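You operate a simulated robot arm through the tools that you are given. There is no shell and no other tool. Be economical: measure what you need, move in short steps, check, and stop when the job is done.

You are at the controls of a simulated robot arm. One attempt, no reset.

JOB
Emboss 40 cc Right on the blue holder's nameplate and stand it in the pin setter.
Fine: one stroke of the press, lever back up; that holder stands in the setter's jaws facing the turntable; the other two holders stay blank in the rack; the setter lever stays up. Set down upright: what you pick out.
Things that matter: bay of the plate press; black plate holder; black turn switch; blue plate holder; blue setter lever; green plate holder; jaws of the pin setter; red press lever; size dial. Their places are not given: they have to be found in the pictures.

Only the result counts: the job must be done as asked and must still hold three seconds after the hand-in. Knocking over, shifting, dropping, spilling or breaking anything else fails it.

ROBOT AND FRAMES
A 7-joint arm with a fingered hand, fixed in place. Base frame: the origin is at the foot of the arm, x ahead of it, y to its left, z up. Readings come in mm, degrees, newtons and seconds.
Its first joint turns from -166.0 to 166.0 degrees. Payload 4.7 kg.
The TCP is the grasp point between the finger pads, 36 mm short of the fingertips. In the tool frame z runs along the fingers and y along their closing line. Largest opening 120 mm; the body of the gripper starts 42 mm behind the TCP. The gripper is a hand of 5 fingers: y runs from the thumb to the fingers, the wrist lies at [-18, -122, -210] in the tool frame, and closing takes about 1.5 s.
Orientation is told as [roll, pitch, yaw] about the base's x, y, z axes, in that order, counted from this pose: with the fingers straight down and the wrist toward the robot, the tool's x, y and z point along [0, 1, 0], [1, 0, 0] and [0, 0, -1] of the base frame.

CONTROLS
- The arm moves only by the tool play_rows. Its argument "increments" is a list of rows, each an object (a shift or turn left out is 0, a gripper value left out holds the last) with "grip": the opening, from 0 (shut) to 1 (fully open); "dp": the shift along the tool's x, y, z in mm, a list of three; "rot": the turn, a rotation vector about the tool's x, y, z in degrees, a list of three. In form: [{"grip": grip, "dp": [x, y, z], "rot": [rx, ry, rz]}, ...]. A call has 1 to 8 rows; each row is the pose to reach, as a shift and turn from the pose commanded when the call began, along the tool's axes at that moment. A row lasts 0.2 s, in which the tool goes at most 50 mm and 8.6 degrees; a call with a longer step from one row to the next is refused whole, and so is a gripper value outside its range. Where a pose cannot be reached the arm comes as near as it can. A force on the tool above 80 N (or 10 N above the force at the start of the call, whichever is more), or a blocked arm, ends the call early, and 0.2 s more pass. The fingers move at their own pace (about 45 mm/s each) and stop on an object; they squeeze with about 23 N. The grip force told is the motor's: it shows also when the fingers shut on nothing. Time passes only in rows, and 0.2 s behind the last, so rows that repeat a pose let the fingers close. The reply holds the time, the measured pose of the TCP, the force on the tool along the base axes, the opening and the grip force, in the units named above and with some noise, with the torque about the TCP (base axes, N m) and any sound that the robot's microphone picked up.
- Cameras (640 x 400 px; columns grow to the right, rows downward): "scene" is fixed at [415.8, 653.8, 1459.8]; the picture's right is [-0.86, -0.51, 0.00], its down [-0.41, 0.69, -0.60] and it looks along [0.31, -0.52, -0.80] (base axes); focal length 282 px, centre (320, 200). "wrist" rides on the gripper at [73, -91, -143] in the tool frame; the picture's right is [-0.80, 0.28, -0.53], its down [-0.53, -0.73, 0.42] and it looks along [-0.27, 0.62, 0.74] (tool axes); focal length 234 px, centre (320, 200).
- grab_frame(camera): a new picture of that camera. No time passes.
- set_grasp(shape): the hand has 5 fingers and takes this shape, open, in about a second: jaw (thumb against the fingers, like two jaws); tri (thumb and two fingers); tip (a fingertip pinch); poke (one finger out to press); point (the index stretched); flat (the hand flat); cup (the hand cupped); fist (a fist). The gripper value then closes the fingers along that shape, each until it touches; the sizes above hold for jaw. It gives what a move gives, with no picture.
- point_at(camera, pixels): for up to 12 pixels [column, row] of the newest picture of that camera ("zoom" is the newest enlarged one), the place [x, y, z] in the base frame of the surface seen there, good to about 3 mm, but the place of the scene camera against the robot may be out by one fixed shift of up to 25 mm in any direction. No time passes.
- enlarge(camera, box): a new picture of the part [left, top, right, bottom] of that camera's present view, enlarged. No time passes.
- finish_job(): hands the job in; it is judged then, once.

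Go step by step. Measure first, check grasps and placings, and put right what went wrong. The budget is 80 turns and 54 pictures, counting those below and the enlarged ones. Unless the task says otherwise, let go and move clear before handing in, and close with one line.

The tools are called after "Call:" as name(argument=value, ...) on one line, values as JSON. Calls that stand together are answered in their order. play_rows: Moves the arm, as the interface text tells. Its arguments: {"type":"object","properties":{"increments":{"type":"array","items":{"type":"object","properties":{"grip":{"type":"number"},"dp":{"type":"array","items":{"type":"number"}},"rot":{"type":"array","items":{"type":"number"}}}}}},"required":["increments"]} The other tools are called the same way: set_grasp (shape) gives the hand a shape; grab_frame (camera) takes a picture; point_at (camera, pixels) gives the place of the surface under pixels of a picture; enlarge (camera, box) takes an enlarged picture of a part of a camera's view; finish_job () hands the job in.

At the start:

```text
clock: 0.0
tool_pos: [411.5, 445.4, 1214.6]
orientation: [0.0, -0.1, 0.2]
ft_force: [-0.5, 0.5, 0.0]
ft_torque: [-0.02, 0.0, -0.01]
opening: 119.6
grasp_force: 0.0
shape: jaw
```

scene: 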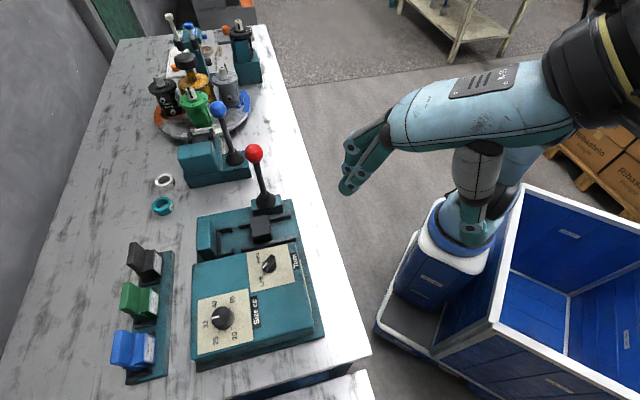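
wrist: 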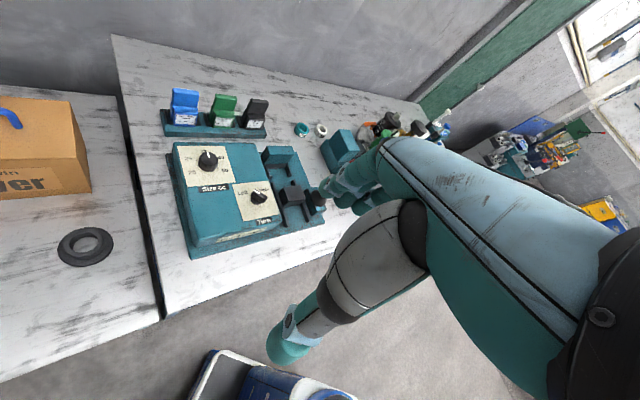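

The scene shows the rack with blue/green/black holders (about 130,350 / 135,300 / 145,260), the press with size dial (222,318) and turn switch (268,263), red lever (255,153), and setter with blue lever (218,108). I'll enlarge the key parts.

Call:
enlarge(camera="scene", box=[180, 190, 340, 370])

Call:
enlarge(camera="scene", box=[90, 220, 220, 390])

Call:
enlarge(camera="scene", box=[140, 40, 300, 220])

Call:
point_at(camera="scene", pixels=[[222, 316], [268, 264], [255, 153], [262, 203], [218, 108], [235, 157], [133, 336], [138, 288], [145, 248], [262, 228], [225, 245], [210, 155]])

```text
2.22 times, centred on (260, 280) of scene
```

zoom: 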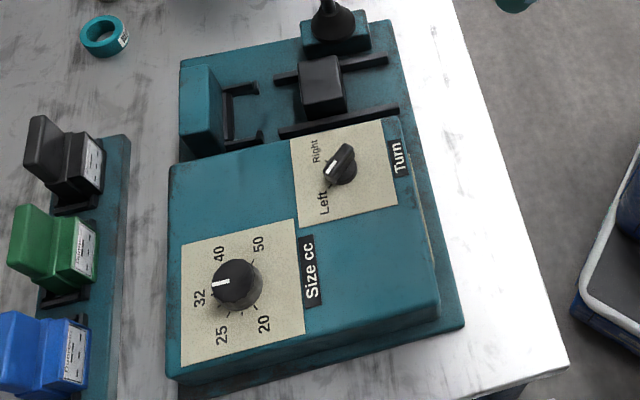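

```text
2.35 times, centred on (155, 305) of scene
```

zoom: 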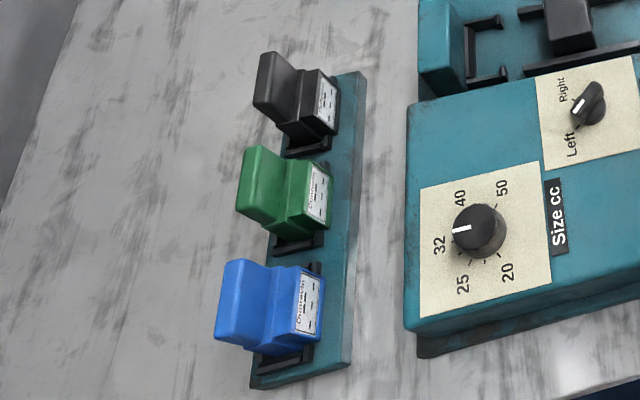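

```text
2.22 times, centred on (220, 130) of scene
```

zoom: 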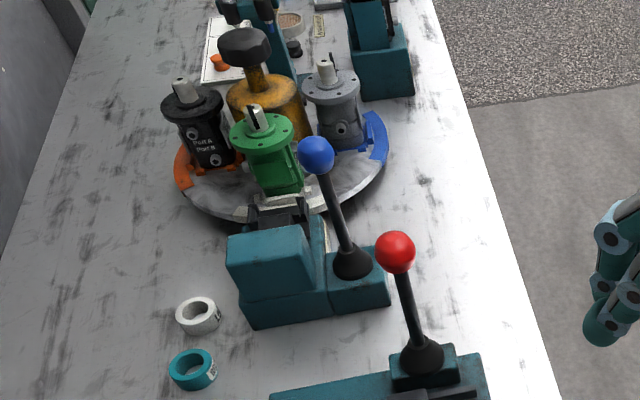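

```text
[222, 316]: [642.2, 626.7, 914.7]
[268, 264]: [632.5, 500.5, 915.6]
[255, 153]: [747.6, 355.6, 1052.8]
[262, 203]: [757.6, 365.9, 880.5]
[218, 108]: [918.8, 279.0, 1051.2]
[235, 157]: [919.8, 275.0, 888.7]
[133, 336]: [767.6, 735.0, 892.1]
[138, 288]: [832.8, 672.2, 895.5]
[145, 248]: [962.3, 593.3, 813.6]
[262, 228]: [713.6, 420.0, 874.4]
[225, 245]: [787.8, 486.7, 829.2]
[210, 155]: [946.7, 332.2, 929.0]
```

The dial points near 32 and the switch to Left; panel reads with up = +x. I'll use the wrist camera, which has no fixed shift, to measure the same features.

Call:
enlarge(camera="wrist", box=[160, 80, 340, 260])

Call:
point_at(camera="wrist", pixels=[[208, 155], [258, 195], [184, 93], [222, 97], [258, 102], [302, 129], [321, 129], [191, 160], [236, 186], [276, 155], [290, 190], [318, 190]])

```text
2.22 times, centred on (250, 170) of wrist
```

zoom: 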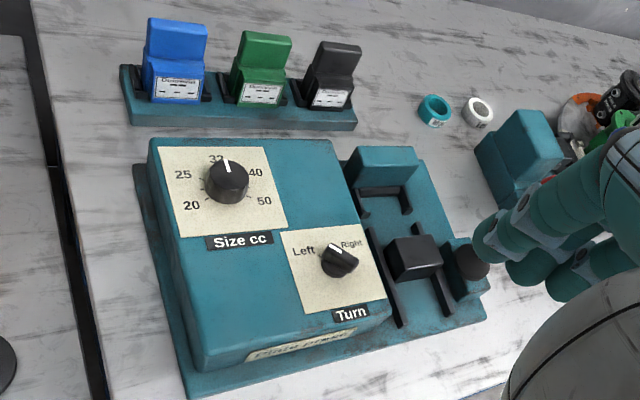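

```text
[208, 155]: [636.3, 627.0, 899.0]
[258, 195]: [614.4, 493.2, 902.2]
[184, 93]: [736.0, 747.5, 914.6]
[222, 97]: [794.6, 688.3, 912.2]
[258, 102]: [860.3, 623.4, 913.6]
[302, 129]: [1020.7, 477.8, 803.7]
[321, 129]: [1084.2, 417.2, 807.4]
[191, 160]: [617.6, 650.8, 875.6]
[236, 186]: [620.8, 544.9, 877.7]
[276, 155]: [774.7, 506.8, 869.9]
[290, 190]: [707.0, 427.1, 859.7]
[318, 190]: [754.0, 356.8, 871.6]
```

Wrist readings show the rack and press rotated about 45°, and scene-minus-wrist is about (+6..+18, 0..7, +15). I'll look closely at the setter and the bay.

Call:
enlarge(camera="scene", box=[165, 85, 265, 195])

Call:
play_rows(increments=[{"dp": [-10, 40, 0]}, {"dp": [-20, 80, 0]}, {"dp": [-30, 120, 0]}, {"dp": [-40, 160, 0]}, {"dp": [-50, 200, 0]}])

Call:
grab_frame(camera="wrist")

```text
3.64 times, centred on (215, 140) of scene
```

zoom: 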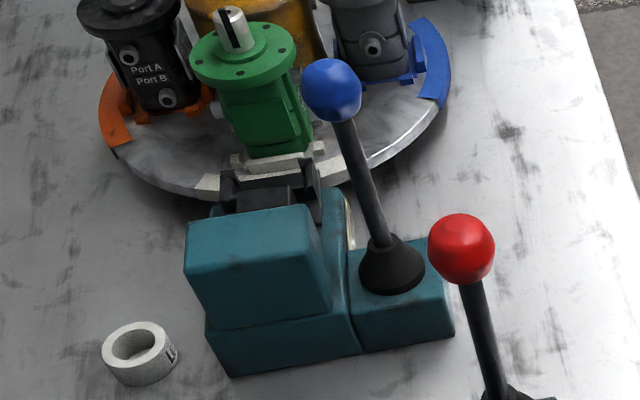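

```text
clock: 1.2
tool_pos: [611.1, 394.1, 1215.0]
orientation: [0.0, 0.0, 0.0]
ft_force: [0.4, 0.7, 1.0]
ft_torque: [-0.01, 0.0, 0.0]
opening: 119.8
grasp_force: 0.0
shape: jaw
```

```text
46 pictures are left
```

wrist: 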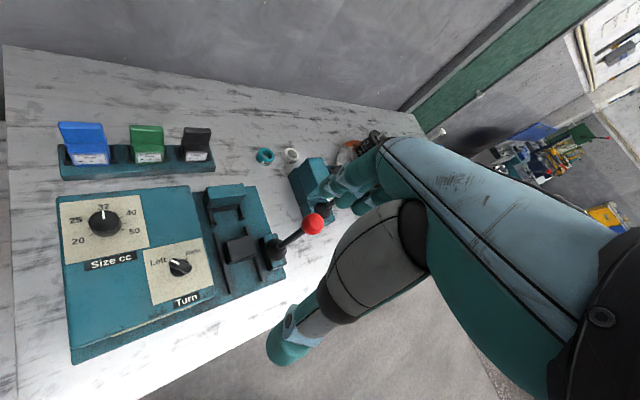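

The wrist view now shows rack, press and red lever clearly; I'll enlarge and measure points on it.

Call:
enlarge(camera="wrist", box=[40, 100, 360, 300])

Call:
point_at(camera="wrist", pixels=[[103, 212], [179, 262], [314, 223], [84, 130], [146, 132], [197, 134], [62, 205], [143, 195], [64, 175], [212, 158], [240, 250], [272, 250]])

```text
2.00 times, centred on (200, 200) of wrist
```

zoom: 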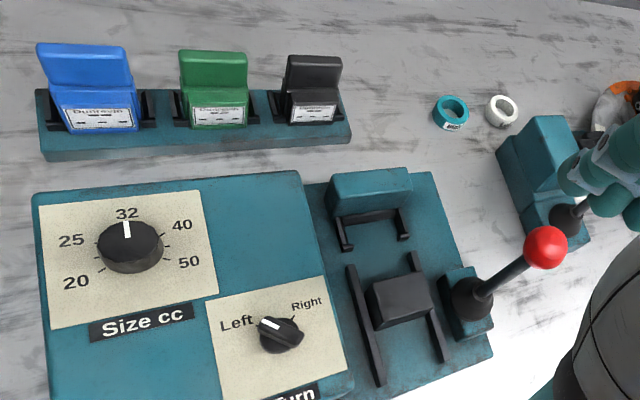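

```text
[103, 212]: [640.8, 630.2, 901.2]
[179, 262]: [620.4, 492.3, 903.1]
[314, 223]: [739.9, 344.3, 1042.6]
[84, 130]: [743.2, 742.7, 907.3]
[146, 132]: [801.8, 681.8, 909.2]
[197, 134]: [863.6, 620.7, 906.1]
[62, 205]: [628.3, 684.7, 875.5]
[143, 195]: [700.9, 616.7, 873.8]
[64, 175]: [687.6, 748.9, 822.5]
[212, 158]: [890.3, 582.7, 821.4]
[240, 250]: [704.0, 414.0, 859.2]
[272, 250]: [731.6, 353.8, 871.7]
```

Dial top ≈(641,630,901), switch ≈(618,492,903); nameplates face (-0.7,-0.7), and the bay's bracket has the same orientation. Next I'll move to view the setter with the wrist camera.

Call:
point_at(camera="zoom", pixels=[[127, 213], [182, 225], [189, 262], [71, 240], [76, 283], [237, 323], [307, 303], [345, 247], [403, 236], [370, 212], [385, 315], [432, 285]])

Call:
play_rows(increments=[{"dp": [-40, 20, 0]}, {"dp": [-80, 40, 0]}, {"dp": [-120, 60, 0]}, {"dp": [-160, 80, 0]}, {"dp": [-200, 100, 0]}])

Call:
grab_frame(camera="wrist")

```text
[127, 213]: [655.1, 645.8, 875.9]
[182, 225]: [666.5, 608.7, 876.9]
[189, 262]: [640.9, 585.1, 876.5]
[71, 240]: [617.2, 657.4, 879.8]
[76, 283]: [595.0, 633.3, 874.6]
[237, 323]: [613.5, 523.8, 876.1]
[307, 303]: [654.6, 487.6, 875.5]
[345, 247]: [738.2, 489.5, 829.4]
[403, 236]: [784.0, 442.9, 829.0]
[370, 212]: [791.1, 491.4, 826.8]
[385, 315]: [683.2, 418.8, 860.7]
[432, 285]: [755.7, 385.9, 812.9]
```

```text
clock: 2.4
tool_pos: [710.3, 195.1, 1213.1]
orientation: [0.0, 0.0, 0.1]
ft_force: [0.1, 0.1, -0.1]
ft_torque: [-0.04, -0.03, 0.01]
opening: 119.8
grasp_force: 0.1
shape: jaw
```

```text
44 pictures are left
```

wrist: 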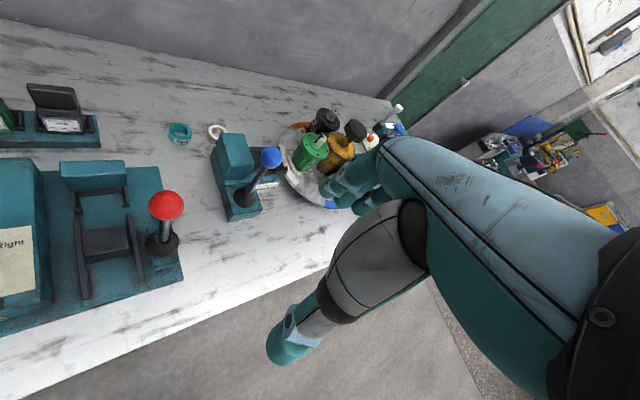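

Dial labels fit 60° steps around centre ≈(630,621), so 40 is 60° clockwise. Now the setter is at (235,170) in the wrist view; I'll enlarge it.

Call:
enlarge(camera="wrist", box=[140, 90, 340, 230])

Call:
enlarge(camera="scene", box=[165, 75, 265, 195])

```text
2.86 times, centred on (240, 160) of wrist
```

zoom: 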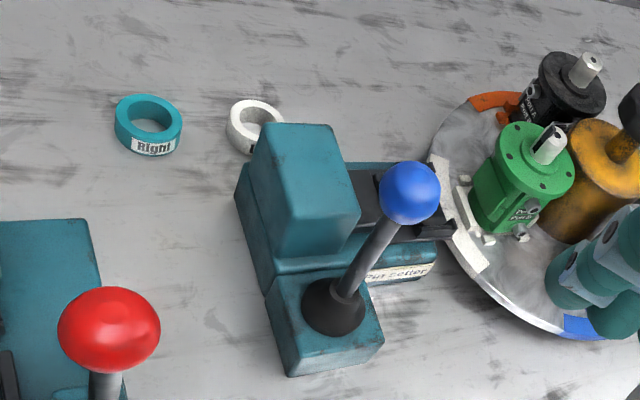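

```text
3.33 times, centred on (215, 135) of scene
```

zoom: 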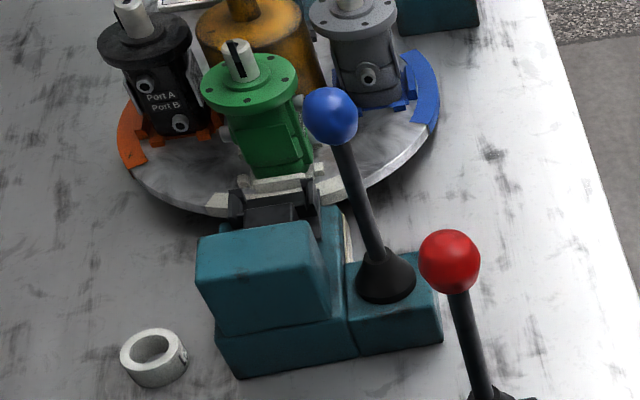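

I'll measure the setter's features in the wrist picture: block top corners, black slide, jaws, lever.

Call:
point_at(camera="wrist", pixels=[[221, 136], [241, 135], [252, 163], [229, 166], [256, 156], [261, 155], [285, 171], [279, 169], [266, 149], [262, 180], [272, 156], [246, 194]])

Call:
enlarge(camera="wrist", box=[245, 130, 305, 200])

```text
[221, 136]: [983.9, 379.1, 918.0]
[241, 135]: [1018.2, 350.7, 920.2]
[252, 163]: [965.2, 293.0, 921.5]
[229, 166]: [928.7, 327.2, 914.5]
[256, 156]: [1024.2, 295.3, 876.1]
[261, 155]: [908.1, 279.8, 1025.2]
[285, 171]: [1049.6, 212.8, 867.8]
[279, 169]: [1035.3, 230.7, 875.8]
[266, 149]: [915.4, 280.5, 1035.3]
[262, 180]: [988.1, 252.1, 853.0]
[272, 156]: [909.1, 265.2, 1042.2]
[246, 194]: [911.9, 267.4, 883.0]
```

```text
5.71 times, centred on (275, 165) of wrist
```

zoom: 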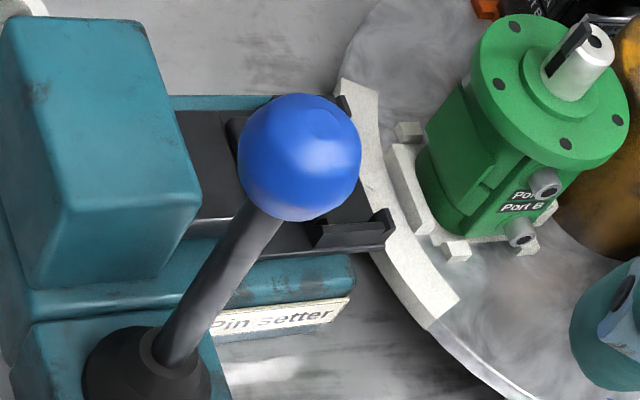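

Setter axis toward the turntable is ≈(0.72,-0.69); jaws centre ≈(1040,270), which is far out. Gripping the holder across its width (yaw −45 in the rack) gives yaw +45 at the setter with the wrist toward the robot. I'll test that reach in the air above.

Call:
play_rows(increments=[{"dp": [9, 41, 0], "rot": [0, 0, -5.6]}, {"dp": [18, 82, 0], "rot": [0, 0, -11.2]}, {"dp": [28, 123, 0], "rot": [0, 0, -16.8]}, {"dp": [37, 164, 0], "rot": [0, 0, -22.5]}, {"dp": [46, 205, 0], "rot": [0, 0, -28.1]}, {"dp": [56, 246, 0], "rot": [0, 0, -33.7]}, {"dp": [65, 288, 0], "rot": [0, 0, -39.3]}, {"dp": [75, 330, 0], "rot": [0, 0, -45]}])

Call:
play_rows(increments=[{"dp": [0, 0, 20]}, {"dp": [0, 0, 40]}, {"dp": [0, 0, 60]}, {"dp": [0, 0, 80]}])

Call:
grab_frame(camera="scene")

Call:
grab_frame(camera="wrist")

```text
clock: 4.2
tool_pos: [1038.8, 268.3, 1180.2]
orientation: [0.6, 0.8, 45.3]
ft_force: [1.6, 0.7, -0.5]
ft_torque: [-0.06, 0.2, 0.05]
opening: 119.8
grasp_force: 0.0
shape: jaw
out of reach, approached as far as the arm can: row 8
```

```text
clock: 5.2
tool_pos: [1026.2, 267.2, 1115.2]
orientation: [0.0, 0.0, 45.1]
ft_force: [0.0, -0.5, -0.3]
ft_torque: [0.0, -0.02, 0.01]
opening: 119.9
grasp_force: 0.1
shape: jaw
```

```text
40 pictures are left
```

scene: 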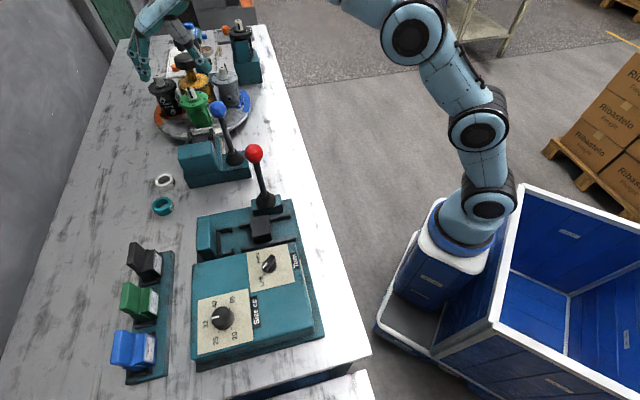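

```text
39 pictures are left
```

wrist: 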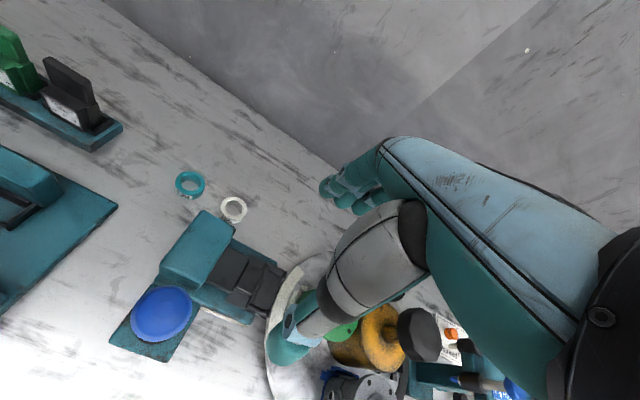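

Reach works here (1026,267,1115). The setter's jaws are visible around (250,280) in the wrist view; enlarging and measuring.

Call:
enlarge(camera="wrist", box=[150, 200, 310, 330])

```text
3.08 times, centred on (230, 265) of wrist
```

zoom: 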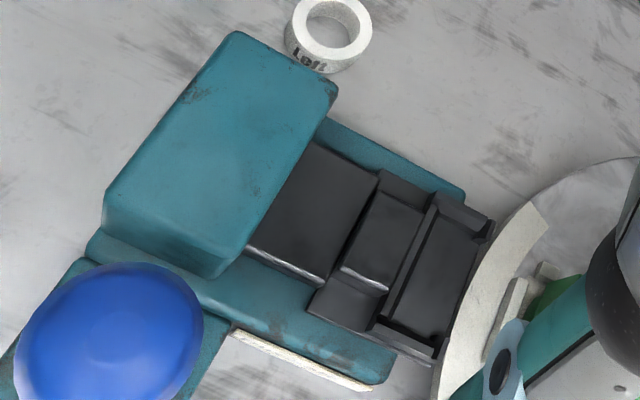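

Call:
point_at(camera="zoom", pixels=[[378, 332], [432, 206], [436, 358], [490, 226], [410, 265], [400, 330], [455, 238], [430, 290], [375, 240], [300, 210], [337, 85], [215, 272]])

Call:
enlarge(camera="wrist", box=[205, 235, 285, 325])

```text
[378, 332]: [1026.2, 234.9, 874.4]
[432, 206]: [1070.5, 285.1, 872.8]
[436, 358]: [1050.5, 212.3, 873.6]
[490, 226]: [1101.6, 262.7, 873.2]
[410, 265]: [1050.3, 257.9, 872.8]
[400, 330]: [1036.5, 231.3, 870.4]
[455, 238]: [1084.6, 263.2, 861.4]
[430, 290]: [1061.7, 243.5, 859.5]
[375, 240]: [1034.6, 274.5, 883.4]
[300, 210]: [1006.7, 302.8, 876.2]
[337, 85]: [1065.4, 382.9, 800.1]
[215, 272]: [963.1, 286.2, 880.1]
```

```text
4.44 times, centred on (245, 280) of wrist
```

zoom: 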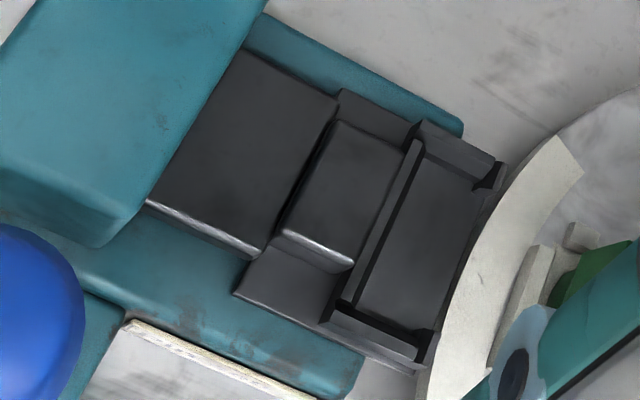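

Setter pocket floor ≈ z 859.5, walls to 873, centre ≈(1062,249). I'll check the clearance of the turntable pumps and test the reach lower.

Call:
point_at(camera="scene", pixels=[[186, 108], [209, 107], [196, 118], [195, 101], [203, 135], [222, 78], [165, 85], [254, 152], [218, 107], [222, 310], [192, 57], [186, 60]])

Call:
play_rows(increments=[{"dp": [0, 10, 20]}, {"dp": [0, 20, 40]}, {"dp": [0, 20, 60]}, {"dp": [0, 20, 80]}, {"dp": [0, 20, 100]}])

```text
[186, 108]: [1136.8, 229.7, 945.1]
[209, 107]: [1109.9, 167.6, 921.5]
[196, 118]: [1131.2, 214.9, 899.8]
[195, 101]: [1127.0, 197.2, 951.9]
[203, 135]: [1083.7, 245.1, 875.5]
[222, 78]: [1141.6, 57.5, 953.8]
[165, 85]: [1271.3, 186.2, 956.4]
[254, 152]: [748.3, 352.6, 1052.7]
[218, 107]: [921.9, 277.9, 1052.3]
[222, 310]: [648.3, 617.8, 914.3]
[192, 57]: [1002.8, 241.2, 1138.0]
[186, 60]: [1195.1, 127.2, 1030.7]
```

```text
clock: 6.4
tool_pos: [1041.0, 281.9, 1014.3]
orientation: [0.0, 0.0, 44.9]
ft_force: [1.3, -0.7, 0.0]
ft_torque: [-0.01, -0.03, -0.01]
opening: 119.7
grasp_force: 0.0
shape: jaw
```

Reach is confirmed down to z≈1014. Now I'll go up and back over the press for precise looks at dial, switch, bay and rack.

Call:
play_rows(increments=[{"dp": [0, 0, -45]}, {"dp": [0, 0, -90]}, {"dp": [0, 0, -136]}, {"dp": [42, -26, -136]}, {"dp": [84, -52, -136]}, {"dp": [124, -75, -136]}, {"dp": [164, -100, -136]}, {"dp": [204, -124, -136]}])

Call:
play_rows(increments=[{"dp": [40, -24, 0]}, {"dp": [80, -48, 0]}, {"dp": [120, -73, 0]}, {"dp": [160, -97, 0]}, {"dp": [195, -118, 10]}, {"dp": [220, -133, 30]}])

Call:
grab_frame(camera="wrist")

```text
clock: 8.2
tool_pos: [809.6, 337.0, 1152.8]
orientation: [0.0, 0.0, 45.0]
ft_force: [1.0, 0.0, -1.0]
ft_torque: [0.02, 0.04, 0.01]
opening: 119.9
grasp_force: 0.0
shape: jaw
```

```text
clock: 9.6
tool_pos: [560.9, 399.4, 1122.4]
orientation: [0.0, 0.0, 44.9]
ft_force: [0.4, -0.4, 0.5]
ft_torque: [0.0, 0.03, 0.03]
opening: 120.1
grasp_force: 0.1
shape: jaw
```

```text
36 pictures are left
```

wrist: 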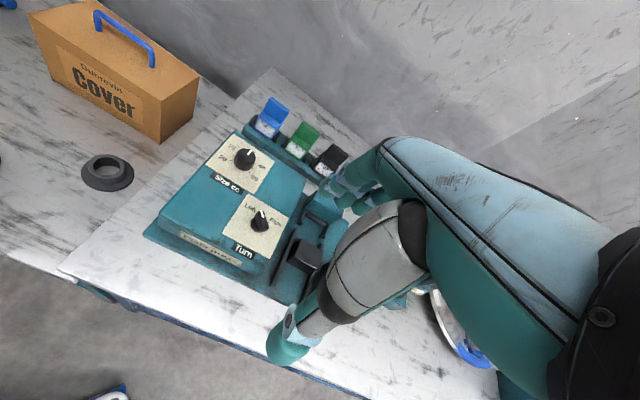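

Call:
enlarge(camera="wrist", box=[200, 130, 300, 270])

Call:
point_at(camera="zoom", pixels=[[275, 92], [310, 80], [310, 115], [293, 130], [335, 210], [360, 230], [345, 243], [352, 195]])

```text
2.86 times, centred on (250, 200) of wrist
```

zoom: 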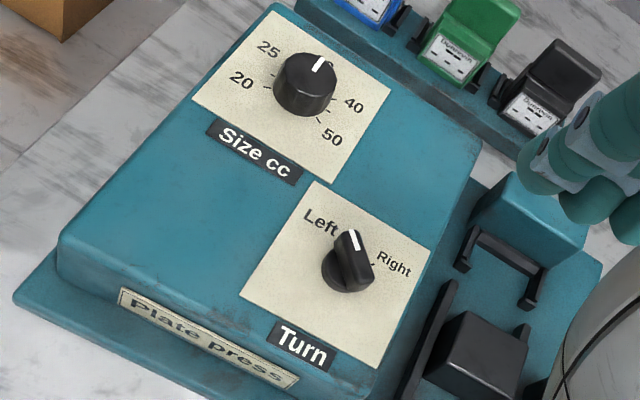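

```text
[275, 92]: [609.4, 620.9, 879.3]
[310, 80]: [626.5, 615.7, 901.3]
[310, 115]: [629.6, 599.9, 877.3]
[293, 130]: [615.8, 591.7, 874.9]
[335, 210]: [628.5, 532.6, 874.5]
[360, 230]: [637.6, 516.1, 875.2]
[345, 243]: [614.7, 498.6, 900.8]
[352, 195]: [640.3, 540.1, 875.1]
```

Call:
point_at(camera="zoom", pixels=[[279, 72], [333, 72], [305, 58], [305, 88], [353, 234], [343, 243], [358, 262], [363, 250], [325, 270], [348, 291], [320, 221], [394, 264]])

Call:
enlarge(camera="wrist", box=[242, 200, 282, 245])

```text
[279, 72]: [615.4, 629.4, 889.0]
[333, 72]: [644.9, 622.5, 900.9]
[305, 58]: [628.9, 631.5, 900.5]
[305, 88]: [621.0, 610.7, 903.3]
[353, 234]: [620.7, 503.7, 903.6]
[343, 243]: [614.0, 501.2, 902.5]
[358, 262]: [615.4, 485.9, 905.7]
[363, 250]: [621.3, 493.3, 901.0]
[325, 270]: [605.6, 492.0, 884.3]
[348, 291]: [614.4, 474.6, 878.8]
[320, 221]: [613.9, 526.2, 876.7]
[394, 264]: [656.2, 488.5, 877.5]
```

```text
8.89 times, centred on (262, 222) of wrist
```

zoom: 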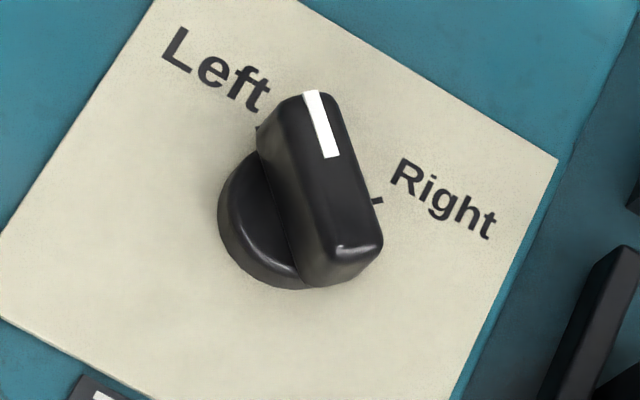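

Call:
point_at(camera="zoom", pixels=[[310, 98], [345, 262], [275, 145], [370, 205], [258, 128], [379, 201], [230, 200], [280, 285], [330, 155]])

```text
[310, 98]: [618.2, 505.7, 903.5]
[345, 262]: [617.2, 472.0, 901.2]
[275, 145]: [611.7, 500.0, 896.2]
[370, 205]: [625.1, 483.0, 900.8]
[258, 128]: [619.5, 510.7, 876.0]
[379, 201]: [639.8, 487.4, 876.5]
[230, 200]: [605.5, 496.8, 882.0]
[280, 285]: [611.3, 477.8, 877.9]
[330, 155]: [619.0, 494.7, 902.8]
```

Dial centre ≈(629,620), top z 902; switch bar centre ≈(617.5,489), pointing at bearing 90° (Left), Right at bearing 0°, top z 903. First the dial: go above it with yaw 75.

Call:
play_rows(increments=[{"grip": 0.6, "dp": [18, 34, 10], "rot": [0, 0, -5]}, {"dp": [36, 68, 30], "rot": [0, 0, -10]}, {"dp": [54, 102, 60], "rot": [0, 0, -15]}, {"dp": [72, 136, 90], "rot": [0, 0, -20]}, {"dp": [90, 170, 120], "rot": [0, 0, -25]}, {"dp": [108.2, 204.3, 152], "rot": [0, 0, -30]}])

Call:
grab_frame(camera="wrist")

Call:
enlarge(camera="scene", box=[150, 230, 320, 380])

```text
refused: row 6 steps farther than a row can; nothing moved
```

```text
33 pictures are left
```

wrist: 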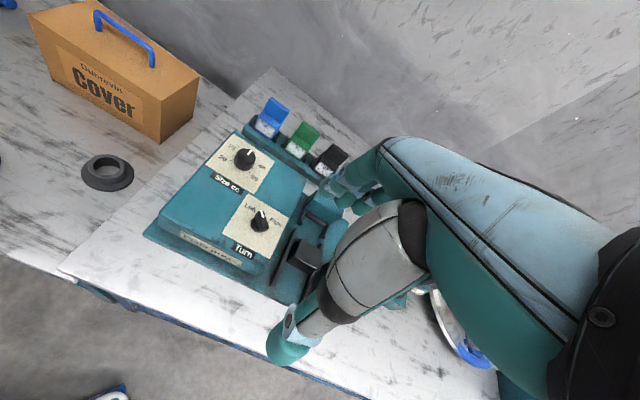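

```text
2.67 times, centred on (235, 305) of scene
```

zoom: 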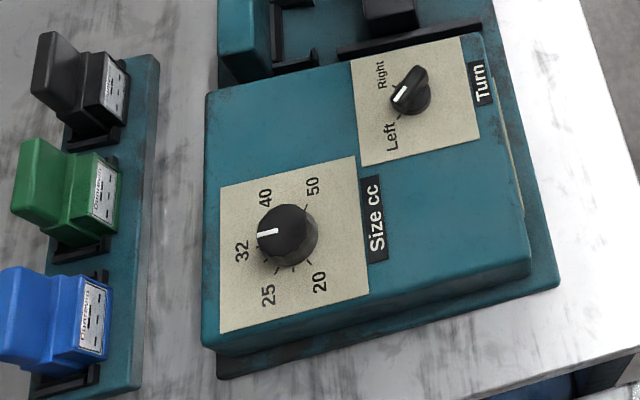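

The call was refused for step length; repeating it in smaller steps.

Call:
play_rows(increments=[{"grip": 0.6, "dp": [14, 26, 10], "rot": [0, 0, -4]}, {"dp": [28, 52, 30], "rot": [0, 0, -8]}, {"dp": [41, 77, 50], "rot": [0, 0, -12]}, {"dp": [54, 102, 70], "rot": [0, 0, -16]}, {"dp": [68, 128, 90], "rot": [0, 0, -20]}, {"dp": [81, 153, 110], "rot": [0, 0, -24]}, {"dp": [95, 179, 130], "rot": [0, 0, -27]}, {"dp": [108.2, 204.3, 150], "rot": [0, 0, -30]}])

Call:
enlarge(camera="scene", box=[150, 230, 320, 380])

Call:
grab_frame(camera="wrist")

```text
clock: 11.4
tool_pos: [627.4, 618.7, 972.5]
orientation: [0.0, -0.2, 75.0]
ft_force: [-0.3, -0.1, 1.0]
ft_torque: [0.0, 0.01, -0.03]
opening: 72.3
grasp_force: 0.0
shape: jaw
```

```text
2.67 times, centred on (235, 305) of scene
```

zoom: 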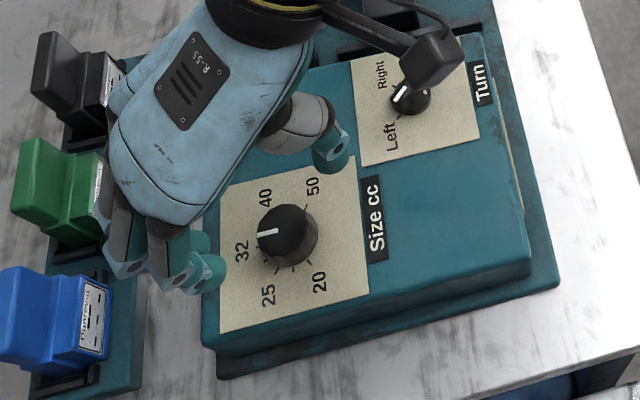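

```text
30 pictures are left
```

wrist: 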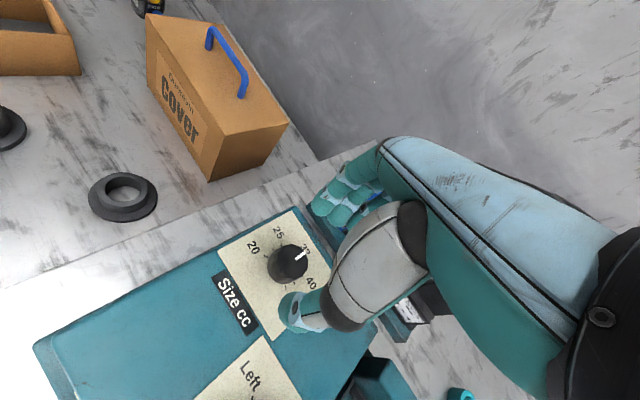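

Hand is above the dial, open 72. I'll lower straight down to z≈915 and close gently.

Call:
play_rows(increments=[{"dp": [0, 1, 20]}, {"dp": [0, 1, 40]}, {"dp": [0, 1, 57]}, {"dp": [0, 1, 57]}])

Call:
play_rows(increments=[{"grip": 0.0}, {}, {}, {}, {}, {}])

Call:
grab_frame(camera="wrist")

```text
clock: 12.4
tool_pos: [628.2, 620.6, 914.8]
orientation: [-0.1, 0.0, 75.0]
ft_force: [0.1, -0.1, -0.4]
ft_torque: [-0.03, 0.02, -0.03]
opening: 72.2
grasp_force: 0.0
shape: jaw
```

```text
clock: 13.8
tool_pos: [628.4, 620.3, 914.6]
orientation: [0.1, -0.1, 75.0]
ft_force: [-1.1, -3.9, -0.4]
ft_torque: [-0.08, 0.05, -0.03]
opening: 29.5
grasp_force: 22.6
shape: jaw
```

```text
29 pictures are left
```

wrist: 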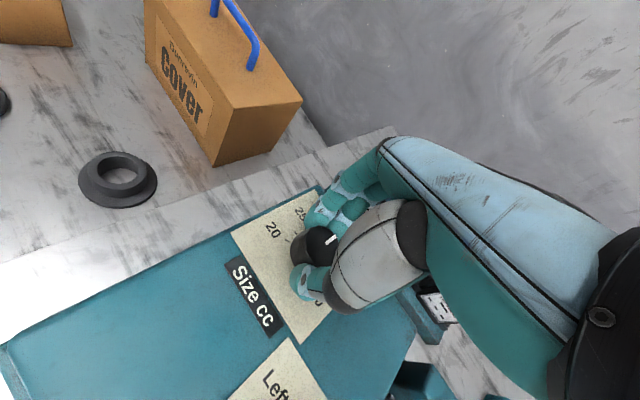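

Gripped (29.5 mm, 22.6 N). Turn clockwise from above by 60°.

Call:
play_rows(increments=[{"rot": [0, 0, 8]}, {"rot": [0, 0, 16]}, {"rot": [0, 0, 24]}, {"rot": [0, 0, 32]}, {"rot": [0, 0, 40]}, {"rot": [0, 0, 48]}, {"rot": [0, 0, 55]}, {"rot": [0, 0, 61]}])

Call:
play_rows(increments=[{"grip": 0.6}, {}, {}, {"dp": [0, 0, -25]}, {"dp": [0, 0, -60]}])

Call:
enlarge(camera="scene", box=[150, 230, 320, 380])

```text
clock: 15.6
tool_pos: [627.9, 621.7, 914.7]
orientation: [0.0, 0.0, 13.9]
ft_force: [-5.8, 4.5, 0.5]
ft_torque: [0.14, 0.15, 0.05]
opening: 29.3
grasp_force: 23.1
shape: jaw
```

```text
clock: 16.8
tool_pos: [628.3, 620.1, 972.5]
orientation: [-0.2, 0.1, 14.0]
ft_force: [1.1, 0.1, -1.8]
ft_torque: [0.01, 0.0, -0.03]
opening: 71.5
grasp_force: 0.0
shape: jaw
```

```text
2.67 times, centred on (235, 305) of scene
```

zoom: 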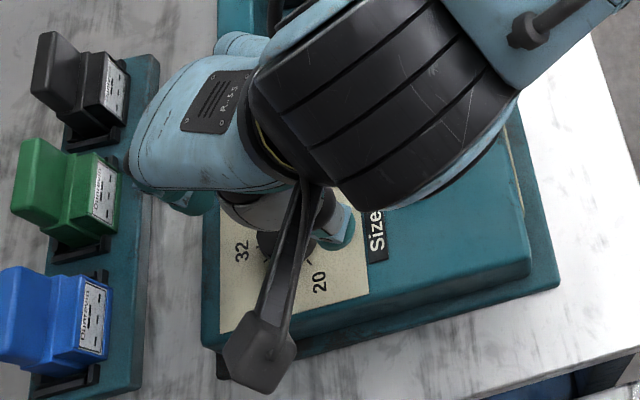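

I'll move above the switch with yaw 0 and check the dial from the wrist camera.

Call:
play_rows(increments=[{"grip": 0.5, "dp": [-31, -10.5, 0], "rot": [0, 0, 4]}, {"dp": [-62, -21, 0], "rot": [0, 0, 8]}, {"dp": [-93, -31.5, 0], "rot": [0, 0, 12]}, {"dp": [-124.5, -42, 0], "rot": [0, 0, 14]}])

Call:
grab_frame(camera="wrist")

```text
clock: 17.8
tool_pos: [616.7, 489.0, 973.6]
orientation: [-0.2, 0.0, -0.1]
ft_force: [-0.3, 1.2, -0.1]
ft_torque: [0.04, 0.02, 0.0]
opening: 60.7
grasp_force: 0.0
shape: jaw
```

```text
27 pictures are left
```

wrist: 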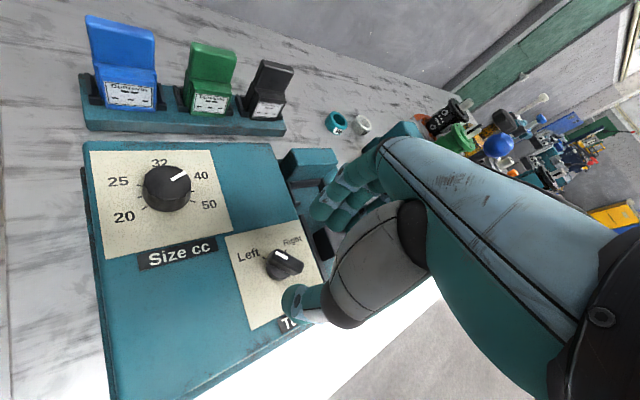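

The dial now points at 40. Lower onto the switch bar and close.

Call:
play_rows(increments=[{"dp": [0, 1, 25]}, {"dp": [0, 1, 51]}, {"dp": [0, 1, 51]}, {"grip": 0}, {"grip": 0}, {"grip": 0}, {"grip": 0}, {"grip": 0}])

Call:
play_rows(increments=[{}, {}])

```text
refused: row 4 steps farther than a row can; nothing moved
```

```text
clock: 18.4
tool_pos: [617.9, 489.4, 975.0]
orientation: [0.1, 0.0, 0.0]
ft_force: [0.9, -0.1, 0.4]
ft_torque: [0.03, -0.03, -0.01]
opening: 60.5
grasp_force: 0.1
shape: jaw
```

Omitted dp means zero, so I must repeat it. Retrying.

Call:
play_rows(increments=[{"dp": [0, 0, 25]}, {"dp": [0, 0, 52]}, {"dp": [0, 0, 52]}])

Call:
play_rows(increments=[{"grip": 0}, {}, {}, {}, {}, {}, {}])

```text
clock: 19.2
tool_pos: [617.9, 488.8, 923.2]
orientation: [0.0, -0.1, 0.1]
ft_force: [-0.5, 0.3, -0.6]
ft_torque: [0.01, 0.01, -0.01]
opening: 60.4
grasp_force: 0.1
shape: jaw
```

```text
clock: 20.8
tool_pos: [617.6, 489.9, 923.5]
orientation: [0.1, -0.1, -0.1]
ft_force: [-3.1, -1.2, -1.8]
ft_torque: [-0.04, 0.06, 0.0]
opening: 8.4
grasp_force: 23.2
shape: jaw
```

Closed on the bar (8.4 mm). Turn 90° clockwise.

Call:
play_rows(increments=[{"rot": [0, 0, 8]}, {"rot": [0, 0, 16]}, {"rot": [0, 0, 24]}, {"rot": [0, 0, 32]}, {"rot": [0, 0, 40]}, {"rot": [0, 0, 48]}])

Call:
play_rows(increments=[{"rot": [0, 0, 8]}, {"rot": [0, 0, 16]}, {"rot": [0, 0, 24]}, {"rot": [0, 0, 32]}, {"rot": [0, 0, 38]}, {"rot": [0, 0, 43]}, {"rot": [0, 0, 43]}])

Call:
play_rows(increments=[{"grip": 0.5}, {}, {}, {"dp": [0, 0, -30]}, {"dp": [0, 0, -75]}])

Call:
grab_frame(camera="wrist")

```text
clock: 22.2
tool_pos: [617.5, 490.2, 922.7]
orientation: [0.0, 0.2, -48.1]
ft_force: [-5.5, 5.0, -3.7]
ft_torque: [0.11, 0.14, 0.03]
opening: 8.4
grasp_force: 23.2
shape: jaw
```

```text
clock: 23.8
tool_pos: [617.3, 490.6, 923.2]
orientation: [0.0, 0.0, -90.9]
ft_force: [-1.2, 10.2, -4.6]
ft_torque: [0.28, 0.02, 0.02]
opening: 8.0
grasp_force: 22.9
shape: jaw
```

```text
clock: 25.0
tool_pos: [618.0, 491.0, 998.0]
orientation: [-0.1, -0.1, -91.0]
ft_force: [0.5, -0.2, 0.3]
ft_torque: [-0.06, -0.02, -0.02]
opening: 59.5
grasp_force: 0.0
shape: jaw
```

```text
26 pictures are left
```

wrist: 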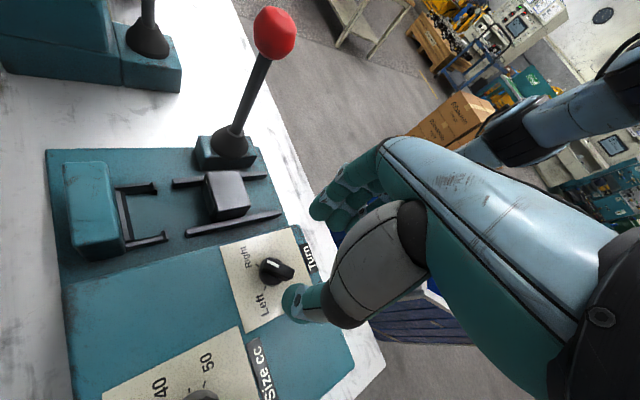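

Call:
enlarge(camera="wrist", box=[60, 140, 320, 310])

Call:
point_at(camera="wrist", pixels=[[117, 189], [154, 184], [127, 246], [166, 238], [122, 216], [147, 212], [106, 170], [120, 250], [80, 165], [209, 178], [237, 170], [205, 223]])

```text
2.35 times, centred on (190, 225) of wrist
```

zoom: 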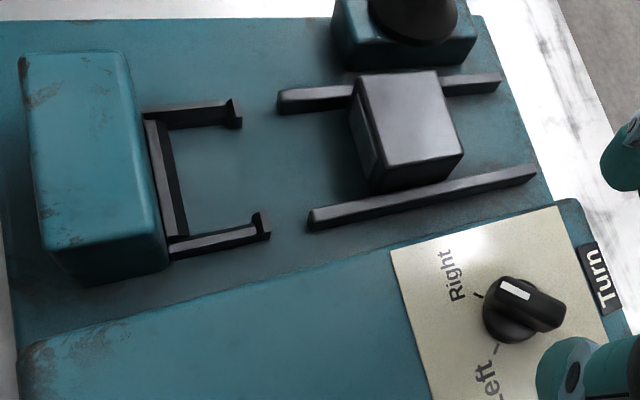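

```text
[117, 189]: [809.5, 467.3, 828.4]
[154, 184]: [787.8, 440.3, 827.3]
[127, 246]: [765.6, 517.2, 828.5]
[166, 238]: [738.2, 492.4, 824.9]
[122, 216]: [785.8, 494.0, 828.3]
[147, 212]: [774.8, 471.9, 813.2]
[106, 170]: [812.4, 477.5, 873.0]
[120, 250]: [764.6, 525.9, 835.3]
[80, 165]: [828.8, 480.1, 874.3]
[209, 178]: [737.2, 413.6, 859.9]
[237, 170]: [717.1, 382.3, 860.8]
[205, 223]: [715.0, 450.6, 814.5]
```

Switch is at Right. Bay: back-wall mid ≈(788,493), pocket centre ≈(775,479), floor 813, wall top 828. Next I'll view the rack closely from yaw 0.

Call:
play_rows(increments=[{"dp": [-2, -25, -10], "rot": [0, 0, -8]}, {"dp": [-4, -50, -20], "rot": [0, 0, -16]}, {"dp": [-7, -75, -32], "rot": [0, 0, -24]}, {"dp": [-10, -100, -32], "rot": [0, 0, -32]}, {"dp": [-12, -125, -32], "rot": [0, 0, -40]}, {"dp": [-15, -150, -32], "rot": [0, 0, -48]}, {"dp": [-17, -170, -32], "rot": [0, 0, -56]}, {"dp": [-18, -189, -32], "rot": [0, 0, -64]}])

Call:
play_rows(increments=[{"rot": [0, 0, -8]}, {"rot": [0, 0, -16]}, {"rot": [0, 0, -24]}, {"rot": [0, 0, -27]}])

Call:
enlarge(camera="wrist", box=[100, 60, 400, 260])

```text
clock: 26.8
tool_pos: [604.6, 678.6, 1031.6]
orientation: [0.0, 0.0, -26.8]
ft_force: [-0.1, 0.4, 0.6]
ft_torque: [0.0, 0.0, 0.0]
opening: 59.7
grasp_force: 0.1
shape: jaw
```

```text
clock: 27.8
tool_pos: [602.9, 679.2, 1030.0]
orientation: [0.0, 0.0, 0.1]
ft_force: [-0.5, 0.5, 0.2]
ft_torque: [0.01, 0.0, 0.0]
opening: 59.9
grasp_force: 0.1
shape: jaw
```

```text
2.00 times, centred on (250, 160) of wrist
```

zoom: 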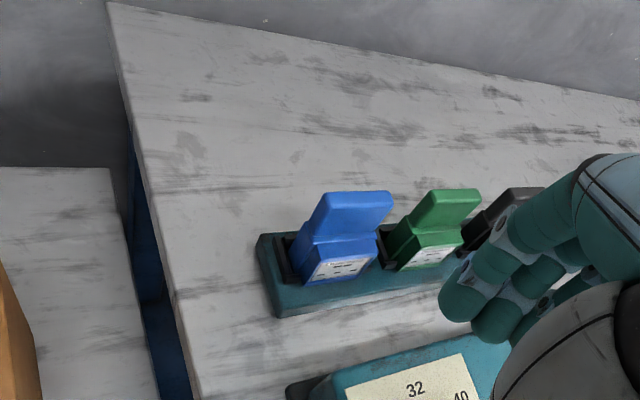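

Call:
point_at(camera="zoom", pixels=[[332, 195], [390, 194], [326, 210], [386, 210], [360, 201], [312, 236], [370, 236], [345, 220], [340, 268], [285, 262], [382, 243], [265, 270]])

Call:
enlarge(camera="wrist", box=[215, 140, 305, 225])

```text
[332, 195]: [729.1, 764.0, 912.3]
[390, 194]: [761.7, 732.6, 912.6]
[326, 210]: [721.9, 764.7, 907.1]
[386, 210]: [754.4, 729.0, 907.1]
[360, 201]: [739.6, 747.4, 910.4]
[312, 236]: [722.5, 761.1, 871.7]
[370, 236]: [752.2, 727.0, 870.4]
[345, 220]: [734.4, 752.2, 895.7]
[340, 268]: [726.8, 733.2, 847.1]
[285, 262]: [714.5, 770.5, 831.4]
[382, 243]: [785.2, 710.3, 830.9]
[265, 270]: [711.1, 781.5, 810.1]
```

```text
4.71 times, centred on (260, 182) of wrist
```

zoom: 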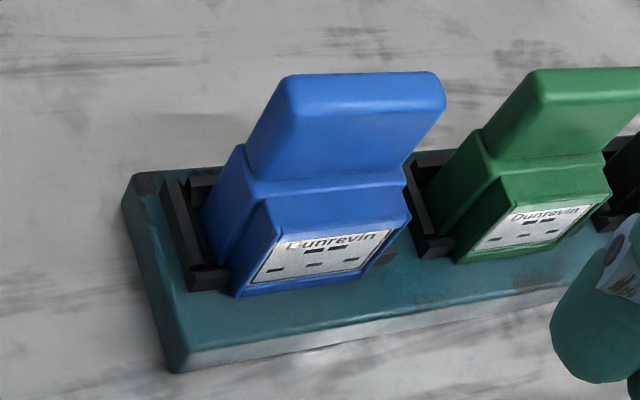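

Blue fin ≈48 mm wide, top z 912, shoulder z 871, rack floor ≈817. A reach-friendly plan: pick with yaw 45 (thumb in front), then regrip across the width in the bay. I'll measure the fin's thickness.

Call:
point_at(camera="zoom", pixels=[[310, 76], [420, 74], [360, 76], [360, 90], [355, 104], [350, 120], [345, 165], [340, 182], [325, 215], [318, 250], [285, 78], [440, 80]])

Call:
point_at(camera="scene", pixels=[[115, 335], [120, 333], [126, 333], [131, 333], [125, 300], [132, 290]])

```text
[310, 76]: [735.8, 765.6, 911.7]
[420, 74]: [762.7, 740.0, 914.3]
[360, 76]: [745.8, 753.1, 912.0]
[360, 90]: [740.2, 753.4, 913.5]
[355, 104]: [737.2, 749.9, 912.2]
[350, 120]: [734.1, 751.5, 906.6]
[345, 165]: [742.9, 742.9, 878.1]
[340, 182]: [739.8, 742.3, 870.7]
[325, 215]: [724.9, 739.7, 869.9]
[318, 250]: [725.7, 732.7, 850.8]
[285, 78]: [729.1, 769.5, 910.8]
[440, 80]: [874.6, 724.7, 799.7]
```

```text
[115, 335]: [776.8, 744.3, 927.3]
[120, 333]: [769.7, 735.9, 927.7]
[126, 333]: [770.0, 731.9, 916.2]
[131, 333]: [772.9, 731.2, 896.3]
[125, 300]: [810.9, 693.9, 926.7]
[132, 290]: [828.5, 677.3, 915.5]
```

Call:
point_at(camera="zoom", pixels=[[222, 270], [190, 270], [193, 285], [172, 185], [450, 240], [428, 245], [415, 170], [207, 178], [240, 290], [360, 270]])

Call:
play_rows(increments=[{"dp": [10, 17, 0], "rot": [0, 0, -6]}, {"dp": [20, 34, 0], "rot": [0, 0, -12]}, {"dp": [30, 51, 0], "rot": [0, 0, -18]}, {"dp": [40, 68, 0], "rot": [0, 0, -24]}, {"dp": [50, 85, 0], "rot": [0, 0, -30]}, {"dp": [58, 105, 0], "rot": [0, 0, -36]}, {"dp": [65, 123, 15], "rot": [0, 0, -41]}, {"dp": [71, 141, 30], "rot": [0, 0, -45]}])

Call:
grab_frame(camera="wrist")

```text
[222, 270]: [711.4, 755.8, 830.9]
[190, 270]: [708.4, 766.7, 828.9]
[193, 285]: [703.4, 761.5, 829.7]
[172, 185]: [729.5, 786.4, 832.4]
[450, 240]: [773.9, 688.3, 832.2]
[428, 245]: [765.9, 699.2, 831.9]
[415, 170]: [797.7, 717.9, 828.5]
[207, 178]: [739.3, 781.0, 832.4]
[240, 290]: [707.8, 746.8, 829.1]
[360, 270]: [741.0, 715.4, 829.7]
```

```text
clock: 29.6
tool_pos: [743.5, 750.9, 1002.4]
orientation: [0.0, -0.1, 45.1]
ft_force: [-1.3, 0.3, 0.3]
ft_torque: [-0.05, -0.04, -0.01]
opening: 59.6
grasp_force: 0.0
shape: jaw
```

```text
22 pictures are left
```

wrist: 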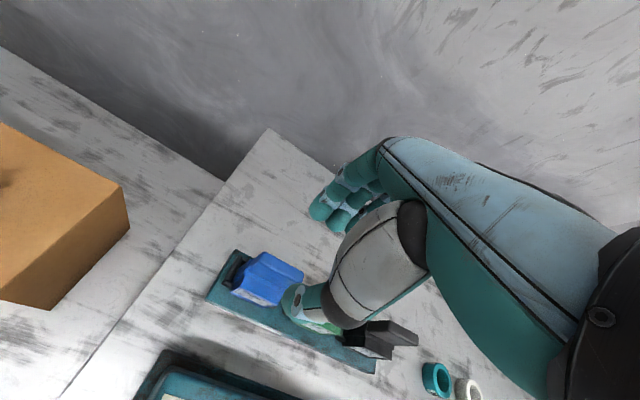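

Hand is over the blue fin at yaw 45. Lower to z≈916 and check force.

Call:
play_rows(increments=[{"dp": [0, 0, 30]}, {"dp": [0, 0, 60]}, {"dp": [0, 0, 80]}, {"dp": [0, 0, 86]}, {"dp": [0, 0, 86]}])

Call:
enlarge(camera="wrist", box=[200, 150, 440, 350])

Call:
enlarge(camera="scene", box=[80, 240, 220, 390])

```text
clock: 30.8
tool_pos: [743.9, 750.9, 915.9]
orientation: [0.1, 0.0, 45.0]
ft_force: [0.0, 0.2, 0.1]
ft_torque: [0.02, -0.06, 0.02]
opening: 59.7
grasp_force: 0.1
shape: jaw
```

```text
2.00 times, centred on (320, 250) of wrist
```

zoom: 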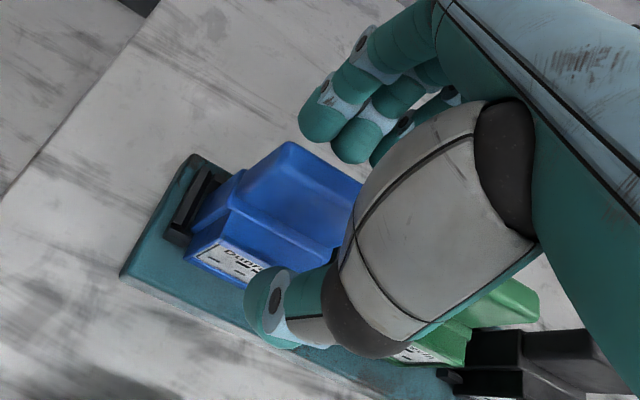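

```text
2.67 times, centred on (150, 315) of scene
```

zoom: 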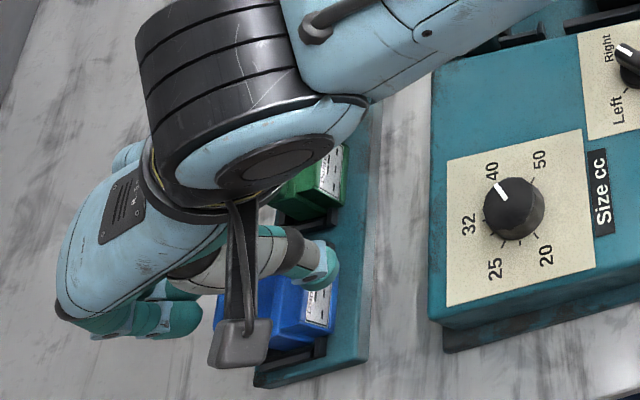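

No contact, fin between thumb and fingers. Closing.

Call:
play_rows(increments=[{"grip": 0}, {}, {}, {}, {}, {}, {}])

Call:
enlarge(camera="wrist", box=[200, 150, 440, 350])

```text
clock: 32.4
tool_pos: [743.4, 750.6, 915.5]
orientation: [0.0, 0.0, 45.1]
ft_force: [-0.3, -0.3, -0.1]
ft_torque: [0.0, -0.02, 0.02]
opening: 10.2
grasp_force: 23.4
shape: jaw
```

```text
2.00 times, centred on (320, 250) of wrist
```

zoom: 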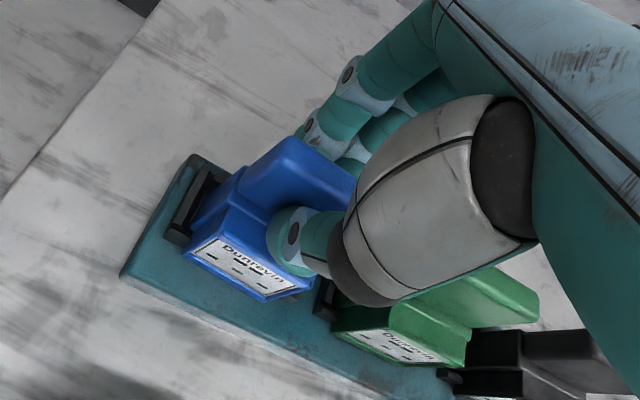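

Gripped (10.2 mm, 23 N). Lift straight up 100 mm.

Call:
play_rows(increments=[{"dp": [0, 0, -10]}, {"dp": [0, 0, -25]}, {"dp": [0, 0, -45]}, {"dp": [0, 0, -70]}, {"dp": [0, 0, -100]}])

Call:
enlarge(camera="wrist", box=[180, 130, 440, 350])

```text
clock: 33.6
tool_pos: [742.6, 749.4, 1013.6]
orientation: [0.0, 0.0, 45.0]
ft_force: [-0.4, 0.3, -0.9]
ft_torque: [-0.01, 0.04, 0.0]
opening: 10.1
grasp_force: 23.1
shape: jaw
```

```text
1.82 times, centred on (310, 240) of wrist
```

zoom: 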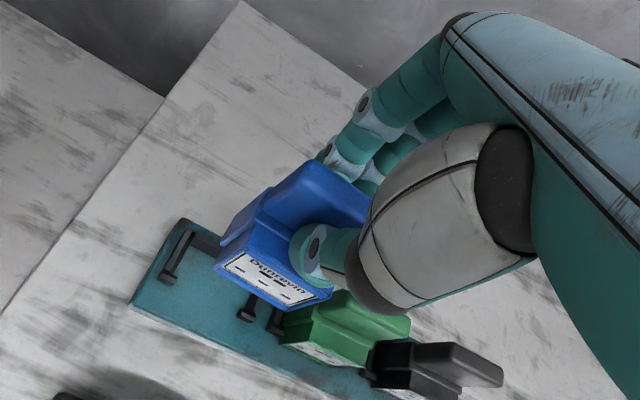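

Holder is held. With the rack bracket now bare, I'll measure it to get the holder-to-bracket offset.

Call:
point_at(camera="zoom", pixels=[[165, 275], [188, 236], [246, 313], [172, 282], [253, 305], [205, 275], [185, 300]])

Call:
enlarge(camera="wrist", box=[240, 240, 320, 310])

```text
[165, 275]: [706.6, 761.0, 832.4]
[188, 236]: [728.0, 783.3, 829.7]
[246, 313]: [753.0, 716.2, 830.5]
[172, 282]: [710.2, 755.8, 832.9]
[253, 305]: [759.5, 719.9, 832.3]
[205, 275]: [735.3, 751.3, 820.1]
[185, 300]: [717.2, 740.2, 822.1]
```

```text
5.71 times, centred on (280, 275) of wrist
```

zoom: 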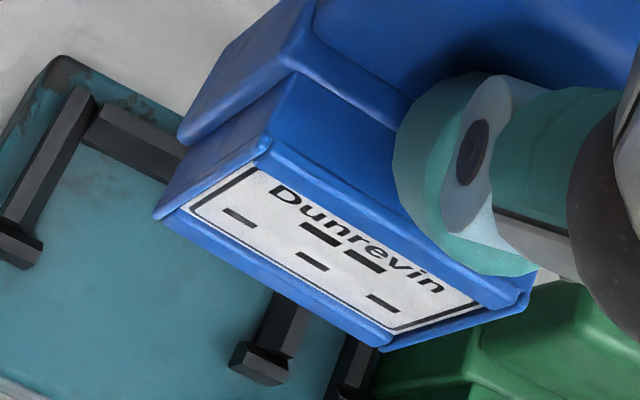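

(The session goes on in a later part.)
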